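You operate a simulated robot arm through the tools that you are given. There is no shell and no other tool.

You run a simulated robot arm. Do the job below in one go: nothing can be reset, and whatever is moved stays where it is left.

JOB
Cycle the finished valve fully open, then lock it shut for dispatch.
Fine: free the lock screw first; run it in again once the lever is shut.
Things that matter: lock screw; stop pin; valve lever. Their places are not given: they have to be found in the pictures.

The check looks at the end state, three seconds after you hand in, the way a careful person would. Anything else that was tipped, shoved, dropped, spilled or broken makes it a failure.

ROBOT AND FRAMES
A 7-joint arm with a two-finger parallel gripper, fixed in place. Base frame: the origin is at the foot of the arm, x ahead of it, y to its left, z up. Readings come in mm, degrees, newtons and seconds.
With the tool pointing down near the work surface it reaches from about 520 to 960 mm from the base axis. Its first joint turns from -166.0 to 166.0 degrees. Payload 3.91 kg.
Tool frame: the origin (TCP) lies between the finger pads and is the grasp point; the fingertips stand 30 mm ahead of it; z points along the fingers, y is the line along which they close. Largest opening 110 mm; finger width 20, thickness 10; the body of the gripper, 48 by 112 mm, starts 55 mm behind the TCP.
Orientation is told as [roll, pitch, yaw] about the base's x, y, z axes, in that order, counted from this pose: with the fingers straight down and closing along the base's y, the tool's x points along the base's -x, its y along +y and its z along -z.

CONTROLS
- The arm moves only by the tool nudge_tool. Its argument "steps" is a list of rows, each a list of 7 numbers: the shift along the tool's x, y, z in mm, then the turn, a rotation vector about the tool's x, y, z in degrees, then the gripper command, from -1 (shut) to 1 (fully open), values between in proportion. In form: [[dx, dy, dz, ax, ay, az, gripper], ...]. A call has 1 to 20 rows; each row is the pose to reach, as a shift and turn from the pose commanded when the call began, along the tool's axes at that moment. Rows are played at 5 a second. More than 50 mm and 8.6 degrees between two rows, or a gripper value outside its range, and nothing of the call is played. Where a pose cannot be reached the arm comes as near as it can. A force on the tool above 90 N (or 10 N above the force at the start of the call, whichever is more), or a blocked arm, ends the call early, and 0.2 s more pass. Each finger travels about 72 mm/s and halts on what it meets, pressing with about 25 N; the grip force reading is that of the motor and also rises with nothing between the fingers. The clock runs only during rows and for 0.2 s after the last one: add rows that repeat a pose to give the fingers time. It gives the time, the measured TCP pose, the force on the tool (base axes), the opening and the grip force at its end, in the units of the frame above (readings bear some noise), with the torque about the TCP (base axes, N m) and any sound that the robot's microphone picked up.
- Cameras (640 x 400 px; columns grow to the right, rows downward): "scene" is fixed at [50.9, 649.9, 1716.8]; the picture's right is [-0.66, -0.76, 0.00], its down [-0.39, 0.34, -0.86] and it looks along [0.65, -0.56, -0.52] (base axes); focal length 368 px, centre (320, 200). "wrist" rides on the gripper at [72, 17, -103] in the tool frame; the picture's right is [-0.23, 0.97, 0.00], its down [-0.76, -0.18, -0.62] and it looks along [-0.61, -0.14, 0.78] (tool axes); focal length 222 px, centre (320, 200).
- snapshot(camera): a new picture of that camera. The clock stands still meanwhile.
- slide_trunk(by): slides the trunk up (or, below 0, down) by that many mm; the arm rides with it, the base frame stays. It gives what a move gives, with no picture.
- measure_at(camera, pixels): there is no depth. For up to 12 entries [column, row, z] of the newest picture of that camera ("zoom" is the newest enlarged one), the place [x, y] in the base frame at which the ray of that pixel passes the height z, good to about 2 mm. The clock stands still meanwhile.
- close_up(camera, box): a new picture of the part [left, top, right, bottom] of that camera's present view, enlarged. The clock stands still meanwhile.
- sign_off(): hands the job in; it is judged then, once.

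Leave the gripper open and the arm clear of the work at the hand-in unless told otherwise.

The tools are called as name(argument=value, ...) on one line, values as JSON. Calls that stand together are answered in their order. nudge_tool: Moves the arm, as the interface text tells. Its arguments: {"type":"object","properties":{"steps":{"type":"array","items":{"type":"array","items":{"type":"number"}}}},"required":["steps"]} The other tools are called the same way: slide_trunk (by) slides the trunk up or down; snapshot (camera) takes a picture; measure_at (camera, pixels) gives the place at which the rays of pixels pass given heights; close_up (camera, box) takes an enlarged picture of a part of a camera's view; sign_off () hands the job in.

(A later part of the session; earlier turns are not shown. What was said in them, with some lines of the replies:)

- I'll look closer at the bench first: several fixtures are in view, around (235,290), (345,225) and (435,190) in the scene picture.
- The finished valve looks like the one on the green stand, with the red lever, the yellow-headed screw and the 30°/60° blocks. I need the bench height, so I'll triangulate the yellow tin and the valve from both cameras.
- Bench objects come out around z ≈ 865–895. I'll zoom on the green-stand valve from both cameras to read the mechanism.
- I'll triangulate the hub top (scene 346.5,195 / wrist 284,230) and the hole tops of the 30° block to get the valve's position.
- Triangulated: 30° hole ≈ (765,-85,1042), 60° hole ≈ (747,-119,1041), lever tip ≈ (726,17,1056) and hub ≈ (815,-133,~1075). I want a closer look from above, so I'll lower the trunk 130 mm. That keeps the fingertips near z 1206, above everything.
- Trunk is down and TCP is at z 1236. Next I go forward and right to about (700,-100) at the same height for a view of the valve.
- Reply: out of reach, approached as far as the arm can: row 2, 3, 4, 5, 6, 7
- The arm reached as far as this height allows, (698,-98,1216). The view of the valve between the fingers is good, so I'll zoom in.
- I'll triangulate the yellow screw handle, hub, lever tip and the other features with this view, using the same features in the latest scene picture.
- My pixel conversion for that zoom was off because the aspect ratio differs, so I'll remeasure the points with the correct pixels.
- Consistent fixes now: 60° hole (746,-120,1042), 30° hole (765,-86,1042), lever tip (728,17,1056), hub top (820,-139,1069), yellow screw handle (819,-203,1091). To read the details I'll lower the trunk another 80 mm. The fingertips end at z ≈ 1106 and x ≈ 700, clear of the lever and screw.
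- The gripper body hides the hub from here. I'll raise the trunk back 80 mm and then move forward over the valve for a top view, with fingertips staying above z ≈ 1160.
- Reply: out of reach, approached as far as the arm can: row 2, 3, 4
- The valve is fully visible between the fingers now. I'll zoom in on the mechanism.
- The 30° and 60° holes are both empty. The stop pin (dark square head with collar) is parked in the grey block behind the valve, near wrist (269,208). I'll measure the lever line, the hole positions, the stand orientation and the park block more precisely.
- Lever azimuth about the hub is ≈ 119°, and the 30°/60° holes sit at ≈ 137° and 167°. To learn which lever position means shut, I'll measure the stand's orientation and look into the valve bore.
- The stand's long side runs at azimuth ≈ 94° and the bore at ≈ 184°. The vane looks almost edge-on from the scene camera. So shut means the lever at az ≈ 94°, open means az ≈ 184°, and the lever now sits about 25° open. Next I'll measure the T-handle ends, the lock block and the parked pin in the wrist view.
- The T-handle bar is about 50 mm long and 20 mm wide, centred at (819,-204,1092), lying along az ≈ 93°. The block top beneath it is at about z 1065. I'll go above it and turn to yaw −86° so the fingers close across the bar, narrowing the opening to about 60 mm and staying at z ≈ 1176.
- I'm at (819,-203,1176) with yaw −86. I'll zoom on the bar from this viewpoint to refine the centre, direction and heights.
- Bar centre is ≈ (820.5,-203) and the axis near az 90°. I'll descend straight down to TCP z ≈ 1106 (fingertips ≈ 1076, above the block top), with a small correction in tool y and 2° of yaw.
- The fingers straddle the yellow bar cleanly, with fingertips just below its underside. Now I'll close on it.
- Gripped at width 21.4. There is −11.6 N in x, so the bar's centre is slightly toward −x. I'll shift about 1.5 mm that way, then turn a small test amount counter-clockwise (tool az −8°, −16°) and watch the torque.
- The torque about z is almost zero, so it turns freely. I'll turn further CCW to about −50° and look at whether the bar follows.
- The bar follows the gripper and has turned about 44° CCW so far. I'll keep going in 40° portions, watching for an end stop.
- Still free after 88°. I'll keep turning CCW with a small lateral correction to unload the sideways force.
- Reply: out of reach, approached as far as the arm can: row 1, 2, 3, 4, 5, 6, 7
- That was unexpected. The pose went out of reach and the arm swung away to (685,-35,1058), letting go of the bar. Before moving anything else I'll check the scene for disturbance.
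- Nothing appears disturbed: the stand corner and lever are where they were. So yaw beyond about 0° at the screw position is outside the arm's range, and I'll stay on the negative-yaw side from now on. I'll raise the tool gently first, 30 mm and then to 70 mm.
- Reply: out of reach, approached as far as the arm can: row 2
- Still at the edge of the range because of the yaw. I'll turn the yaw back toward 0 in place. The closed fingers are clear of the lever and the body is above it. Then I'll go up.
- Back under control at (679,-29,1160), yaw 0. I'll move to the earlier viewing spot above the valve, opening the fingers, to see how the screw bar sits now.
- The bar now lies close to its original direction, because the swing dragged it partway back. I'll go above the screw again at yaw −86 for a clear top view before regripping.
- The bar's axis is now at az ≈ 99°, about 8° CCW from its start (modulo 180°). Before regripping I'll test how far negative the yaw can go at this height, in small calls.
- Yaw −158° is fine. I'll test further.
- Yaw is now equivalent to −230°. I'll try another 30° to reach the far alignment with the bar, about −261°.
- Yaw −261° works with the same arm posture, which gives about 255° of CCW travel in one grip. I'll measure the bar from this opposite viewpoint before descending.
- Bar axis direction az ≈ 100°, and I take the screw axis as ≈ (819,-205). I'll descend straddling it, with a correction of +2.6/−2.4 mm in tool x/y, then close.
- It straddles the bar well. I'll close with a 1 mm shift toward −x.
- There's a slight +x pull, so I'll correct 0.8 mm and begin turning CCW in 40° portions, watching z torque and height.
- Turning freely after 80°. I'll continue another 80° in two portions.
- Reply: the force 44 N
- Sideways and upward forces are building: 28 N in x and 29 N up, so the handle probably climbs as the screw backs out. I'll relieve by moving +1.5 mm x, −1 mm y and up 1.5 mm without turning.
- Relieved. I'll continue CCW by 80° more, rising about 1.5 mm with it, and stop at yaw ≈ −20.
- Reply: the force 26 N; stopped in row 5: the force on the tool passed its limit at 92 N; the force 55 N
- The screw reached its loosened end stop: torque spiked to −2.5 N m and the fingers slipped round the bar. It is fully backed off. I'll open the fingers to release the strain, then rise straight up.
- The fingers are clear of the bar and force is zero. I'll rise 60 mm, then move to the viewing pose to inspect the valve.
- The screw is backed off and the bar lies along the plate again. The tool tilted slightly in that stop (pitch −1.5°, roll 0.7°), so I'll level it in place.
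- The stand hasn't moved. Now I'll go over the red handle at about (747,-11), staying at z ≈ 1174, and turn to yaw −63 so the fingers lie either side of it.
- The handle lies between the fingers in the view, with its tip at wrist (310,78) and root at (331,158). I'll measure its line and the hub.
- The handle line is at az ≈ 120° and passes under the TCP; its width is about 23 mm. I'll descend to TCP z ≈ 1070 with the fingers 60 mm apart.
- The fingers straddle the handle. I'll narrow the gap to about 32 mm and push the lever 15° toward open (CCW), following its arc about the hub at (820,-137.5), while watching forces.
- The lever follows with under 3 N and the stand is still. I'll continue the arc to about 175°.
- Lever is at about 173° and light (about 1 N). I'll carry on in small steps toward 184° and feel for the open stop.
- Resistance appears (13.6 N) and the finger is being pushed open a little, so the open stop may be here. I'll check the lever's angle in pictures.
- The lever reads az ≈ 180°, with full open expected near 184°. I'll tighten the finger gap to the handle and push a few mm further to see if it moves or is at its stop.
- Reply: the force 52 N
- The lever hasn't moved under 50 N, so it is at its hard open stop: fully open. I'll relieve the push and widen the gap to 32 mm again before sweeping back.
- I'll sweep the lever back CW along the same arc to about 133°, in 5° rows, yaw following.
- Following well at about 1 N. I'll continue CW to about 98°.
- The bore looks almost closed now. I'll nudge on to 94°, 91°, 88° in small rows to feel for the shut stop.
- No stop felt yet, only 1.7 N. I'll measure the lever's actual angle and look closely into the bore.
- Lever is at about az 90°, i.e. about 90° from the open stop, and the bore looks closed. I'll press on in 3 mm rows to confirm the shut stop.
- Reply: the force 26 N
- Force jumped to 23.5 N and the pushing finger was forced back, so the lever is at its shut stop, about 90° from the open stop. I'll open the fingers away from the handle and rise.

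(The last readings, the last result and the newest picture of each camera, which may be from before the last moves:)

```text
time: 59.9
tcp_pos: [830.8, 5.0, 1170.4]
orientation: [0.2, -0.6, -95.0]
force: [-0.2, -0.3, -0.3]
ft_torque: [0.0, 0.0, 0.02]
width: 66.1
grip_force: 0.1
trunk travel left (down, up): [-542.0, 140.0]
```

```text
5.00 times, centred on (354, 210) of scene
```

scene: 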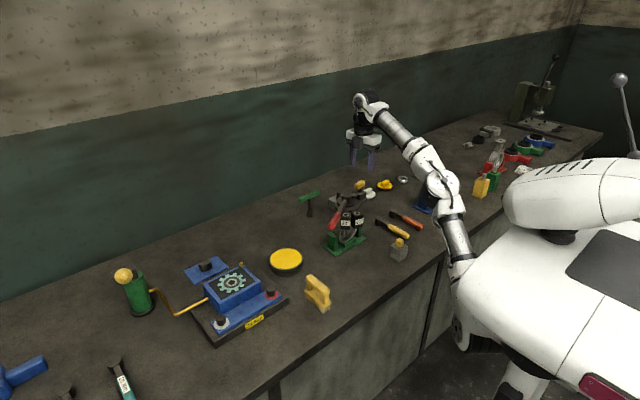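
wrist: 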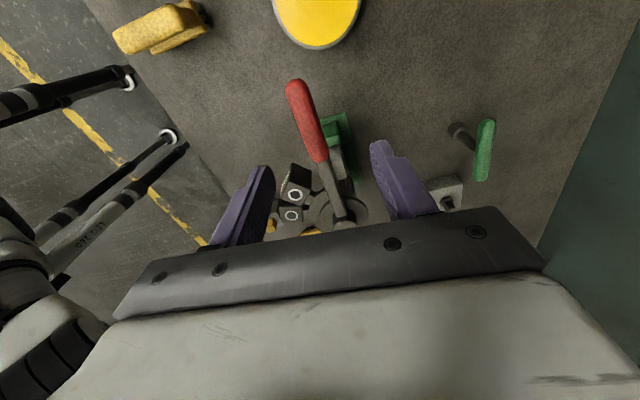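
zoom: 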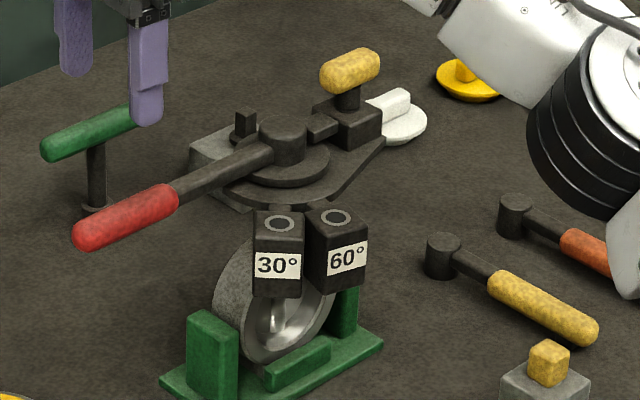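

The lever stayed put. I'll cross-check the lever line against the stand edge in this view.

close_up(camera="wrist", box=[240, 60, 400, 220])

measure_at(camera="zoom", pixels=[[386, 131, 872], [424, 300, 872], [263, 62, 1058], [290, 150, 1058], [320, 245, 1058], [345, 320, 1058], [366, 380, 1060], [262, 338, 1042], [248, 387, 1042]])

```text
2.50 times, centred on (320, 140) of wrist
```

zoom: 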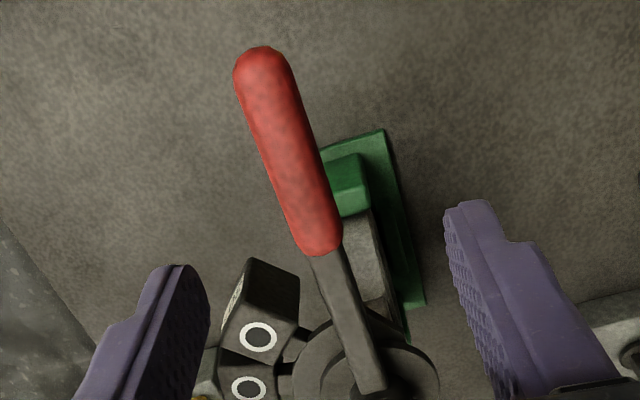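

```text
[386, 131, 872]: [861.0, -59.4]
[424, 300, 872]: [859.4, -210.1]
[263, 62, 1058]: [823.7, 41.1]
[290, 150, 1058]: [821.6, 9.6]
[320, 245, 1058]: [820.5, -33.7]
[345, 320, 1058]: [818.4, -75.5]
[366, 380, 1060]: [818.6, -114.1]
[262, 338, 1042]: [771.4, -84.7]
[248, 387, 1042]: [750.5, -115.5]
```

The lever is parallel to the stand edge within about 1°, so the valve is shut. Now back over the screw at about (819,-205,1172), yaw −87, to run it in.

nudge_tool(steps=[[-42, 1.3, 0, 0, 0, -1.6, 0.2], [-84, 2.6, 0, 0, 0, -3.2, 0.2], [-126, 3.9, 0, 0, 0, -4.8, 0.2], [-168, 5.2, 0, 0, 0, -6.4, 0.2], [-210.2, 6.5, 0, 0, 0, -8, 0.2], [-210.2, 6.5, 0, 0, 0, -8, 0.2]])

snapshot(camera="wrist")

close_up(camera="wrist", box=[272, 95, 384, 165])

```text
time: 61.3
tcp_pos: [815.0, -206.0, 1173.6]
orientation: [0.2, -0.7, -87.1]
force: [0.0, -0.9, 0.6]
ft_torque: [-0.03, 0.01, 0.0]
width: 66.0
grip_force: 0.1
trunk travel left (down, up): [-542.0, 140.0]
```

```text
taken
```

wrist: 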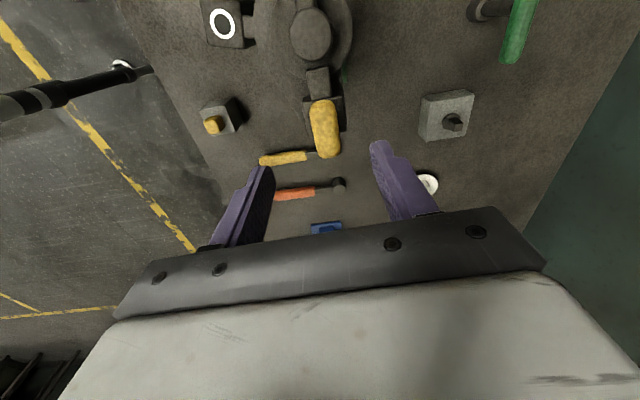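

```text
5.71 times, centred on (328, 130) of wrist
```

zoom: 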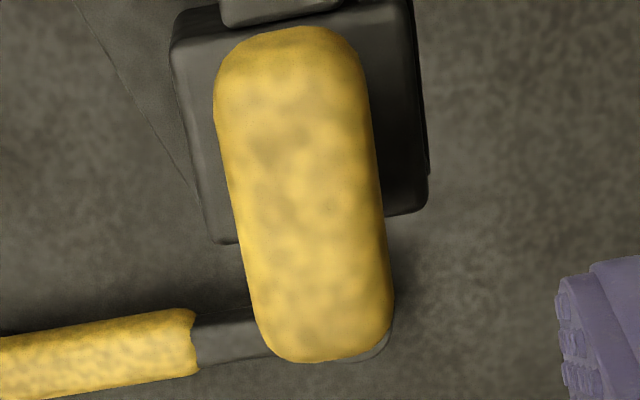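

The bar is at az ≈ 90°, nearly where it was originally. I'll measure the centre and then descend.

measure_at(camera="zoom", pixels=[[305, 195, 1092], [288, 35, 1092], [325, 352, 1092]])

close_up(camera="scene", box=[320, 160, 400, 210])

```text
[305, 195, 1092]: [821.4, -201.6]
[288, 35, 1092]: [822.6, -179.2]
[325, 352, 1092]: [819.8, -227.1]
```

```text
8.00 times, centred on (360, 185) of scene
```

zoom: 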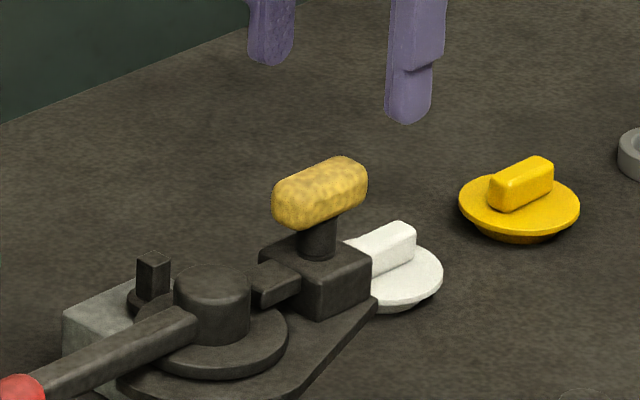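

I'll descend to TCP z ≈ 1108, centred at (820,-204.5), then close on the bar.

nudge_tool(steps=[[1.2, 5.1, 20, 0, 0, 0, 0.2], [1.2, 5.1, 40, 0, 0, 0, 0.2], [1.2, 5.1, 56, 0, 0, 0, 0.2], [1.2, 5.1, 65.5, 0, 0, 0, 0.2], [1.2, 5.1, 65.5, 0, 0, 0, 0.2]])

nudge_tool(steps=[[0, 0, 0, 0, 0, 0, -0.2], [0, 0, 0, 0, 0, 0, -0.5], [0, 0, 0, 0, 0, 0, -1], [0, 0, 0, 0, 0, 0, -1], [0, 0, 0, 0, 0, 0, -1]])

close_up(camera="scene", box=[320, 160, 400, 210])

```text
time: 62.5
tcp_pos: [822.2, -202.2, 1106.1]
orientation: [0.2, -0.7, -87.0]
force: [-0.1, -0.2, -1.3]
ft_torque: [0.01, 0.02, 0.01]
width: 66.1
grip_force: 0.2
trunk travel left (down, up): [-542.0, 140.0]
```

```text
time: 63.7
tcp_pos: [819.8, -202.5, 1107.3]
orientation: [0.1, -0.8, -87.2]
force: [-22.1, 4.1, -9.6]
ft_torque: [0.13, 0.41, -0.79]
width: 22.0
grip_force: 45.0
trunk travel left (down, up): [-542.0, 140.0]
```

```text
8.00 times, centred on (360, 185) of scene
```

zoom: 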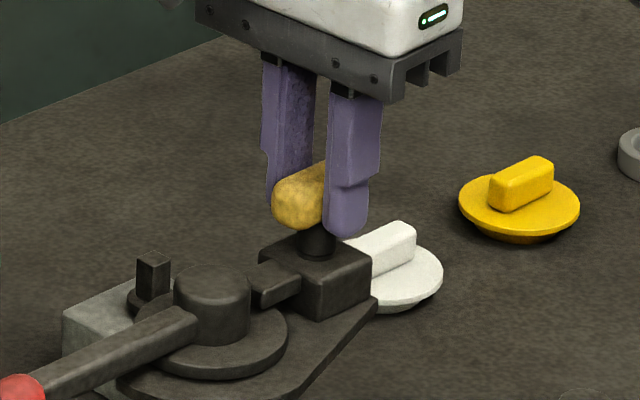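

Gripped at width 22. I'll correct −2 mm in x and −2 mm in y, then turn clockwise (tool az +) by 40°.

nudge_tool(steps=[[-1, -1.2, 0, 0, 0, 0, -1], [-2, -2.2, 0, 0, 0, 8, -1], [-2, -2.2, 0, 0, 0, 16, -1], [-2, -2.2, 0, 0, 0, 24, -1], [-2, -2.2, 0, 0, 0, 32, -1], [-2, -2.2, 0, 0, 0, 40, -1]])

```text
time: 65.1
tcp_pos: [820.4, -204.9, 1107.9]
orientation: [0.4, -0.5, -127.2]
force: [-21.4, 14.3, -18.5]
ft_torque: [-0.25, 1.17, 0.05]
width: 21.5
grip_force: 44.9
trunk travel left (down, up): [-542.0, 140.0]
```

The bar pulls down slightly as it runs in. I'll follow it with about 1.5 mm down and a small lateral relief, continuing CW another 40°.

nudge_tool(steps=[[-0.1, -1, 0.8, 0, 0, 4, -1], [-0.1, -1.8, 1.3, 0, 0, 12, -1], [-0.1, -1.8, 1.5, 0, 0, 20, -1], [-0.1, -1.8, 1.7, 0, 0, 28, -1], [-0.1, -1.8, 1.9, 0, 0, 36, -1], [-0.1, -1.8, 2, 0, 0, 40, -1]])

```text
time: 66.5
tcp_pos: [821.2, -204.7, 1105.8]
orientation: [0.8, 0.2, -167.3]
force: [11.5, 3.4, 5.6]
ft_torque: [0.55, 0.59, -0.01]
width: 21.7
grip_force: 45.0
trunk travel left (down, up): [-542.0, 140.0]
```

80° run in, torque still about zero. I'll continue CW 40°.

nudge_tool(steps=[[0.7, 0.2, 0, 0, 0, 8, -1], [0.7, 0.2, 0.1, 0, 0, 16, -1], [0.7, 0.2, 0.2, 0, 0, 24, -1], [0.7, 0.2, 0.3, 0, 0, 32, -1], [0.7, 0.2, 0.4, 0, 0, 40, -1]])

```text
time: 67.7
tcp_pos: [820.7, -205.3, 1105.9]
orientation: [0.5, 0.3, 152.7]
force: [3.4, -1.8, 3.4]
ft_torque: [0.79, 0.61, -0.01]
width: 21.6
grip_force: 45.2
trunk travel left (down, up): [-542.0, 140.0]
```

120° in, forces low. Continuing CW 40°.

nudge_tool(steps=[[0, 0, 0, 0, 0, 8, -1], [0, 0, 0.1, 0, 0, 16, -1], [0, 0, 0.2, 0, 0, 24, -1], [0, 0, 0.3, 0, 0, 32, -1], [0, 0, 0.4, 0, 0, 40, -1]])

```text
time: 68.9
tcp_pos: [820.2, -205.1, 1104.4]
orientation: [0.1, 0.7, 112.7]
force: [-1.8, -3.7, 3.7]
ft_torque: [0.98, 0.45, -0.03]
width: 21.7
grip_force: 44.7
trunk travel left (down, up): [-542.0, 140.0]
```

160° in, still no tight stop. I'll go 13° more to yaw ≈ −260, which I've already shown is reachable.

nudge_tool(steps=[[0, 0, 0.1, 0, 0, 5, -1], [0, 0, 0.2, 0, 0, 10, -1], [0, 0, 0.2, 0, 0, 13, -1], [0, 0, 0.2, 0, 0, 13, -1]])

```text
time: 69.9
tcp_pos: [819.0, -205.4, 1105.7]
orientation: [-0.1, 0.7, 99.9]
force: [-2.2, -7.8, 1.4]
ft_torque: [-0.97, -0.08, 0.0]
width: 21.7
grip_force: 44.7
trunk travel left (down, up): [-542.0, 140.0]
```

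Torque is still zero at 173°, so the screw needs more than half a turn. I'll release, rise 55 mm, unwind the wrist to yaw ≈ −83 and regrip.

nudge_tool(steps=[[0, 0, 0, 0, 0, 0, -0.3], [0, 0, 0, 0, 0, 0, 0.2], [0, 0, 0, 0, 0, 0, 0.2], [0, 0, -25, 0, 0, 0, 0.2], [0, 0, -55, 0, 0, 0, 0.2], [0, 0, -55, 0, 0, 0, 0.2]])

nudge_tool(steps=[[0, 0, 0, 0, 0, -8.5, 0.2], [0, 0, 0, 0, 0, -17, 0.2], [0, 0, 0, 0, 0, -25.5, 0.2], [0, 0, 0, 0, 0, -34, 0.2], [0, 0, 0, 0, 0, -42.5, 0.2], [0, 0, 0, 0, 0, -51, 0.2], [0, 0, 0, 0, 0, -59.5, 0.2], [0, 0, 0, 0, 0, -68, 0.2], [0, 0, 0, 0, 0, -76.5, 0.2], [0, 0, 0, 0, 0, -85, 0.2]])

nudge_tool(steps=[[0, 0, 0, 0, 0, -8.5, 0.2], [0, 0, 0, 0, 0, -17, 0.2], [0, 0, 0, 0, 0, -25.5, 0.2], [0, 0, 0, 0, 0, -34, 0.2], [0, 0, 0, 0, 0, -42.5, 0.2], [0, 0, 0, 0, 0, -51, 0.2], [0, 0, 0, 0, 0, -59.5, 0.2], [0, 0, 0, 0, 0, -68, 0.2], [0, 0, 0, 0, 0, -76.5, 0.2], [0, 0, 0, 0, 0, -85, 0.2], [0, 0, 0, 0, 0, -91, 0.2]])

snapshot(camera="wrist")

close_up(camera="wrist", box=[272, 105, 384, 175])

close_up(camera="scene", box=[320, 160, 400, 210])

```text
time: 71.3
tcp_pos: [820.2, -203.3, 1159.7]
orientation: [0.1, 0.8, 99.8]
force: [-0.5, 0.1, -0.1]
ft_torque: [0.01, 0.01, 0.04]
width: 65.7
grip_force: 0.1
trunk travel left (down, up): [-542.0, 140.0]
```

```text
time: 73.5
tcp_pos: [820.3, -203.9, 1159.4]
orientation: [0.7, 0.2, -174.9]
force: [0.2, -0.1, 0.3]
ft_torque: [0.03, 0.03, -0.03]
width: 66.1
grip_force: 0.2
trunk travel left (down, up): [-542.0, 140.0]
```

```text
time: 75.9
tcp_pos: [820.8, -204.1, 1160.9]
orientation: [0.2, -0.7, -84.0]
force: [-0.1, -0.1, 0.0]
ft_torque: [0.04, 0.02, -0.03]
width: 65.9
grip_force: 0.1
trunk travel left (down, up): [-542.0, 140.0]
```

```text
taken
```

wrist: 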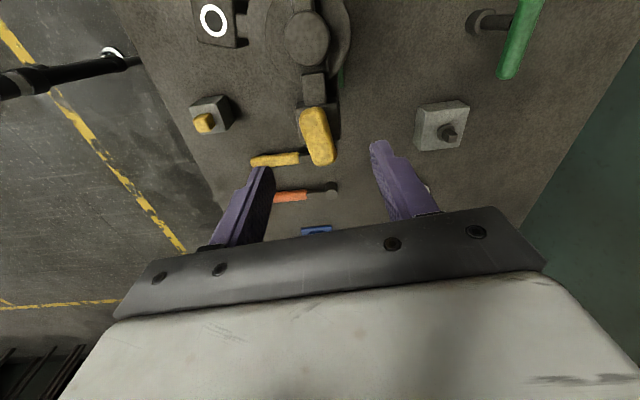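

```text
5.71 times, centred on (328, 140) of wrist
```

zoom: 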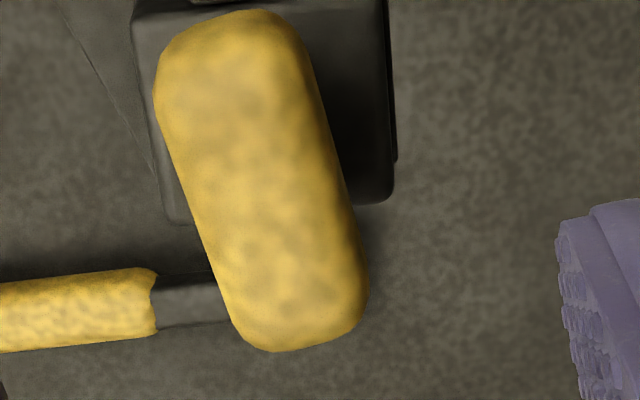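

```text
8.00 times, centred on (360, 185) of scene
```

zoom: 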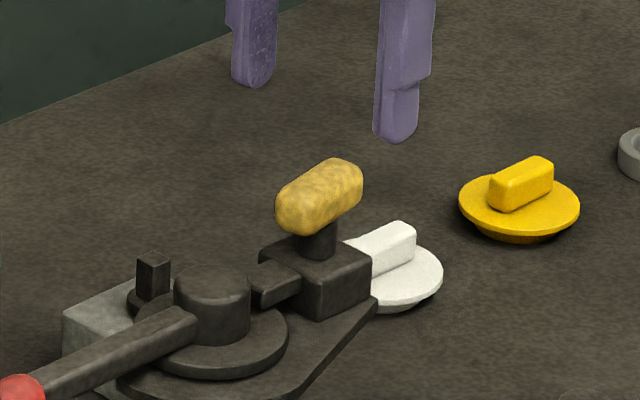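

The bar is at az ≈ 97°, aligned with the fingers at yaw −84. I'll descend 55 mm and regrip.

nudge_tool(steps=[[-0.5, -0.5, 25, 0, 0, 0, 0.2], [-0.5, -0.5, 45, 0, 0, 0, 0.2], [-0.5, -0.5, 55, 0, 0, 0, 0.2], [-0.5, -0.5, 55, 0, 0, 0, -0.2], [-0.5, -0.5, 55, 0, 0, 0, -0.6], [-0.5, -0.5, 55, 0, 0, 0, -1], [-0.5, -0.5, 55, 0, 0, 0, -1], [-0.5, -0.5, 55, 0, 0, 0, -1]])

```text
time: 77.7
tcp_pos: [819.8, -204.4, 1104.5]
orientation: [0.1, -0.7, -84.2]
force: [-5.7, 1.8, -2.0]
ft_torque: [0.12, 0.22, -0.01]
width: 21.6
grip_force: 44.6
trunk travel left (down, up): [-542.0, 140.0]
```

Gripped with low side forces. I'll turn CW gently, 16° first, watching the torque.

nudge_tool(steps=[[0, -0.4, 0, 0, 0, 4, -1], [0, -0.4, 0, 0, 0, 8, -1], [0, -0.4, 0, 0, 0, 12, -1], [0, -0.4, 0, 0, 0, 16, -1]])

```text
time: 78.7
tcp_pos: [819.7, -204.1, 1105.5]
orientation: [0.3, -0.6, -100.2]
force: [-3.4, -1.9, -2.4]
ft_torque: [-0.1, 0.18, 1.55]
width: 24.5
grip_force: 45.0
trunk travel left (down, up): [-542.0, 140.0]
```

Torque rose to 1.55 N m and the bar began wedging the fingers open, so the screw is run fully in against its tight stop, half a turn in total. I'll release and rise, then inspect.

nudge_tool(steps=[[0, 0, 0, 0, 0, 0, -0.3], [0, 0, 0, 0, 0, 0, 0.3], [0, 0, 0, 0, 0, 0, 0.3], [0, 0, -30, 0, 0, 0, 0.3], [0, 0, -65, 0, 0, 0, 0.3], [0, 0, -65, 0, 0, 0, 0.3]])

snapshot(camera="wrist")

close_up(camera="wrist", box=[272, 95, 384, 165])

close_up(camera="scene", box=[300, 165, 396, 225])

```text
time: 80.1
tcp_pos: [818.8, -204.5, 1168.8]
orientation: [0.3, -0.6, -100.1]
force: [0.2, -0.6, -0.5]
ft_torque: [-0.04, 0.02, -0.01]
width: 71.7
grip_force: 0.2
trunk travel left (down, up): [-542.0, 140.0]
```

```text
taken
```

wrist: 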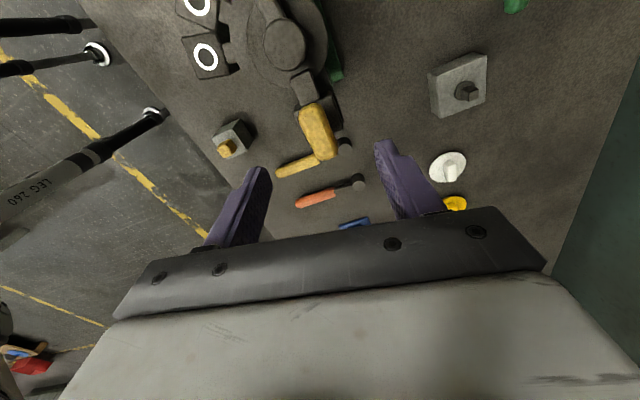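

```text
5.71 times, centred on (328, 130) of wrist
```

zoom: 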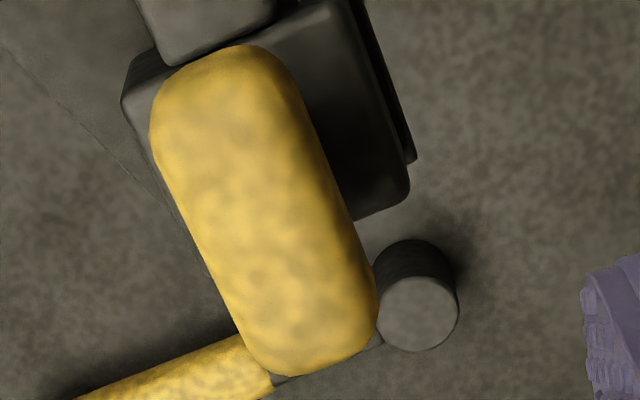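

```text
6.67 times, centred on (348, 195) of scene
```

zoom: 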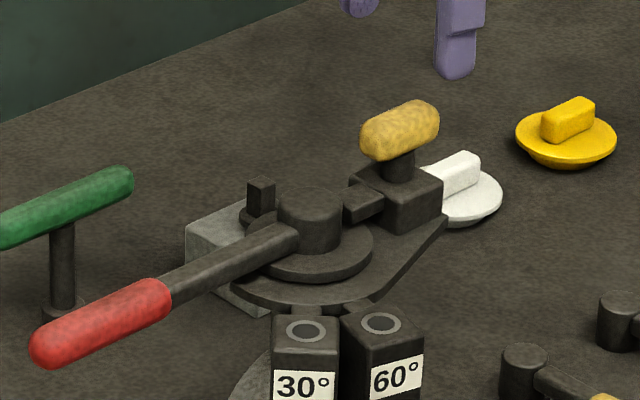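

The bar is back at its original, tight orientation and the lever still lies shut against its stop. Now I'll clear the arm: raise the trunk 100 mm, then draw back toward the base with the gripper open.

slide_trunk(by=100)

nudge_tool(steps=[[4.2, -45.4, 0, 0, 0, 0, 1], [8.3, -90.8, 0, 0, 0, 0, 1], [12.5, -136.3, 0, 0, 0, 0, 1], [16.6, -181.7, 0, 0, 0, 0, 1], [20.8, -227.1, 0, 0, 0, 0, 1], [20.8, -227.1, 0, 0, 0, 0, 1]])

snapshot(camera="scene")

close_up(camera="scene", box=[290, 165, 418, 265])

```text
time: 81.4
tcp_pos: [820.3, -204.6, 1268.8]
orientation: [0.4, -0.7, -100.1]
force: [0.4, -0.1, -0.5]
ft_torque: [0.02, 0.01, -0.02]
width: 71.7
grip_force: 0.1
trunk travel left (down, up): [-642.0, 40.0]
```

```text
time: 82.8
tcp_pos: [600.2, -143.8, 1268.8]
orientation: [0.4, -0.5, -100.1]
force: [0.4, 0.6, 1.3]
ft_torque: [-0.02, 0.02, 0.01]
width: 110.0
grip_force: 0.0
trunk travel left (down, up): [-642.0, 40.0]
```

```text
taken
```

scene: 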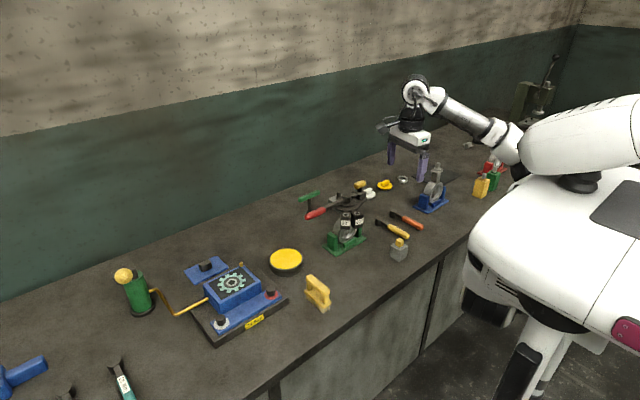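

```text
4.00 times, centred on (354, 215) of scene
```

zoom: 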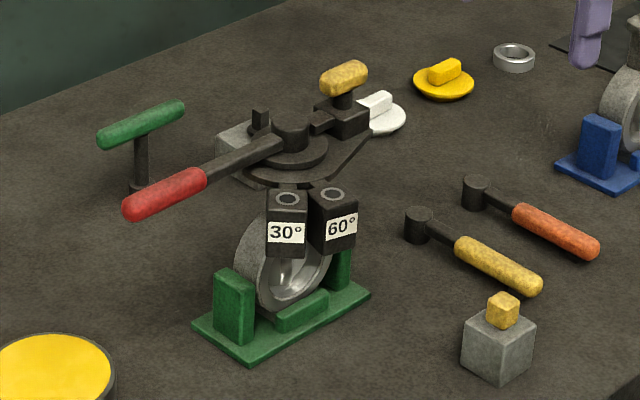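

Final check: the lever is shut and parallel to the stand, and the yellow lock screw is run in at its tight stop. The stop pin is still parked in its grey block, both stop holes are empty, and nothing else on the bench has moved. The gripper is open and the arm is clear at (600,-144,1269), so I'm handing in.

sign_off()

```text
The job is handed in.
```

I cycled the valve fully open, shut it again, and locked it, then handed the job in.

- **Lock screw:** I backed it off to its loosened end stop. Once the lever was shut, I ran it back in until it met its tight stop at about 1.5 N m. The handle is back at the angle it started from.
- **Valve lever:** It started about 30° open. I took it to the open stop, where it held still under 50 N, and then back about 90° to the shut stop. It sits within about 1.5° of parallel to the stand.
- **Stop pin:** I took the dark square pin in the grey block behind the valve to be the stop pin and left it there. The 30° and 60° holes were empty, so nothing limited the travel.

**Arm swing:** while I was first loosening the screw, the arm went out of reach and swung about 200 mm away, dragging the handle partway back. I saw nothing moved or knocked over in the pictures afterwards, and I redid the loosening from the start.

**Not tested:** I did not push on the lever after locking to prove that the screw holds it.

The gripper is open and the arm is clear of the work.
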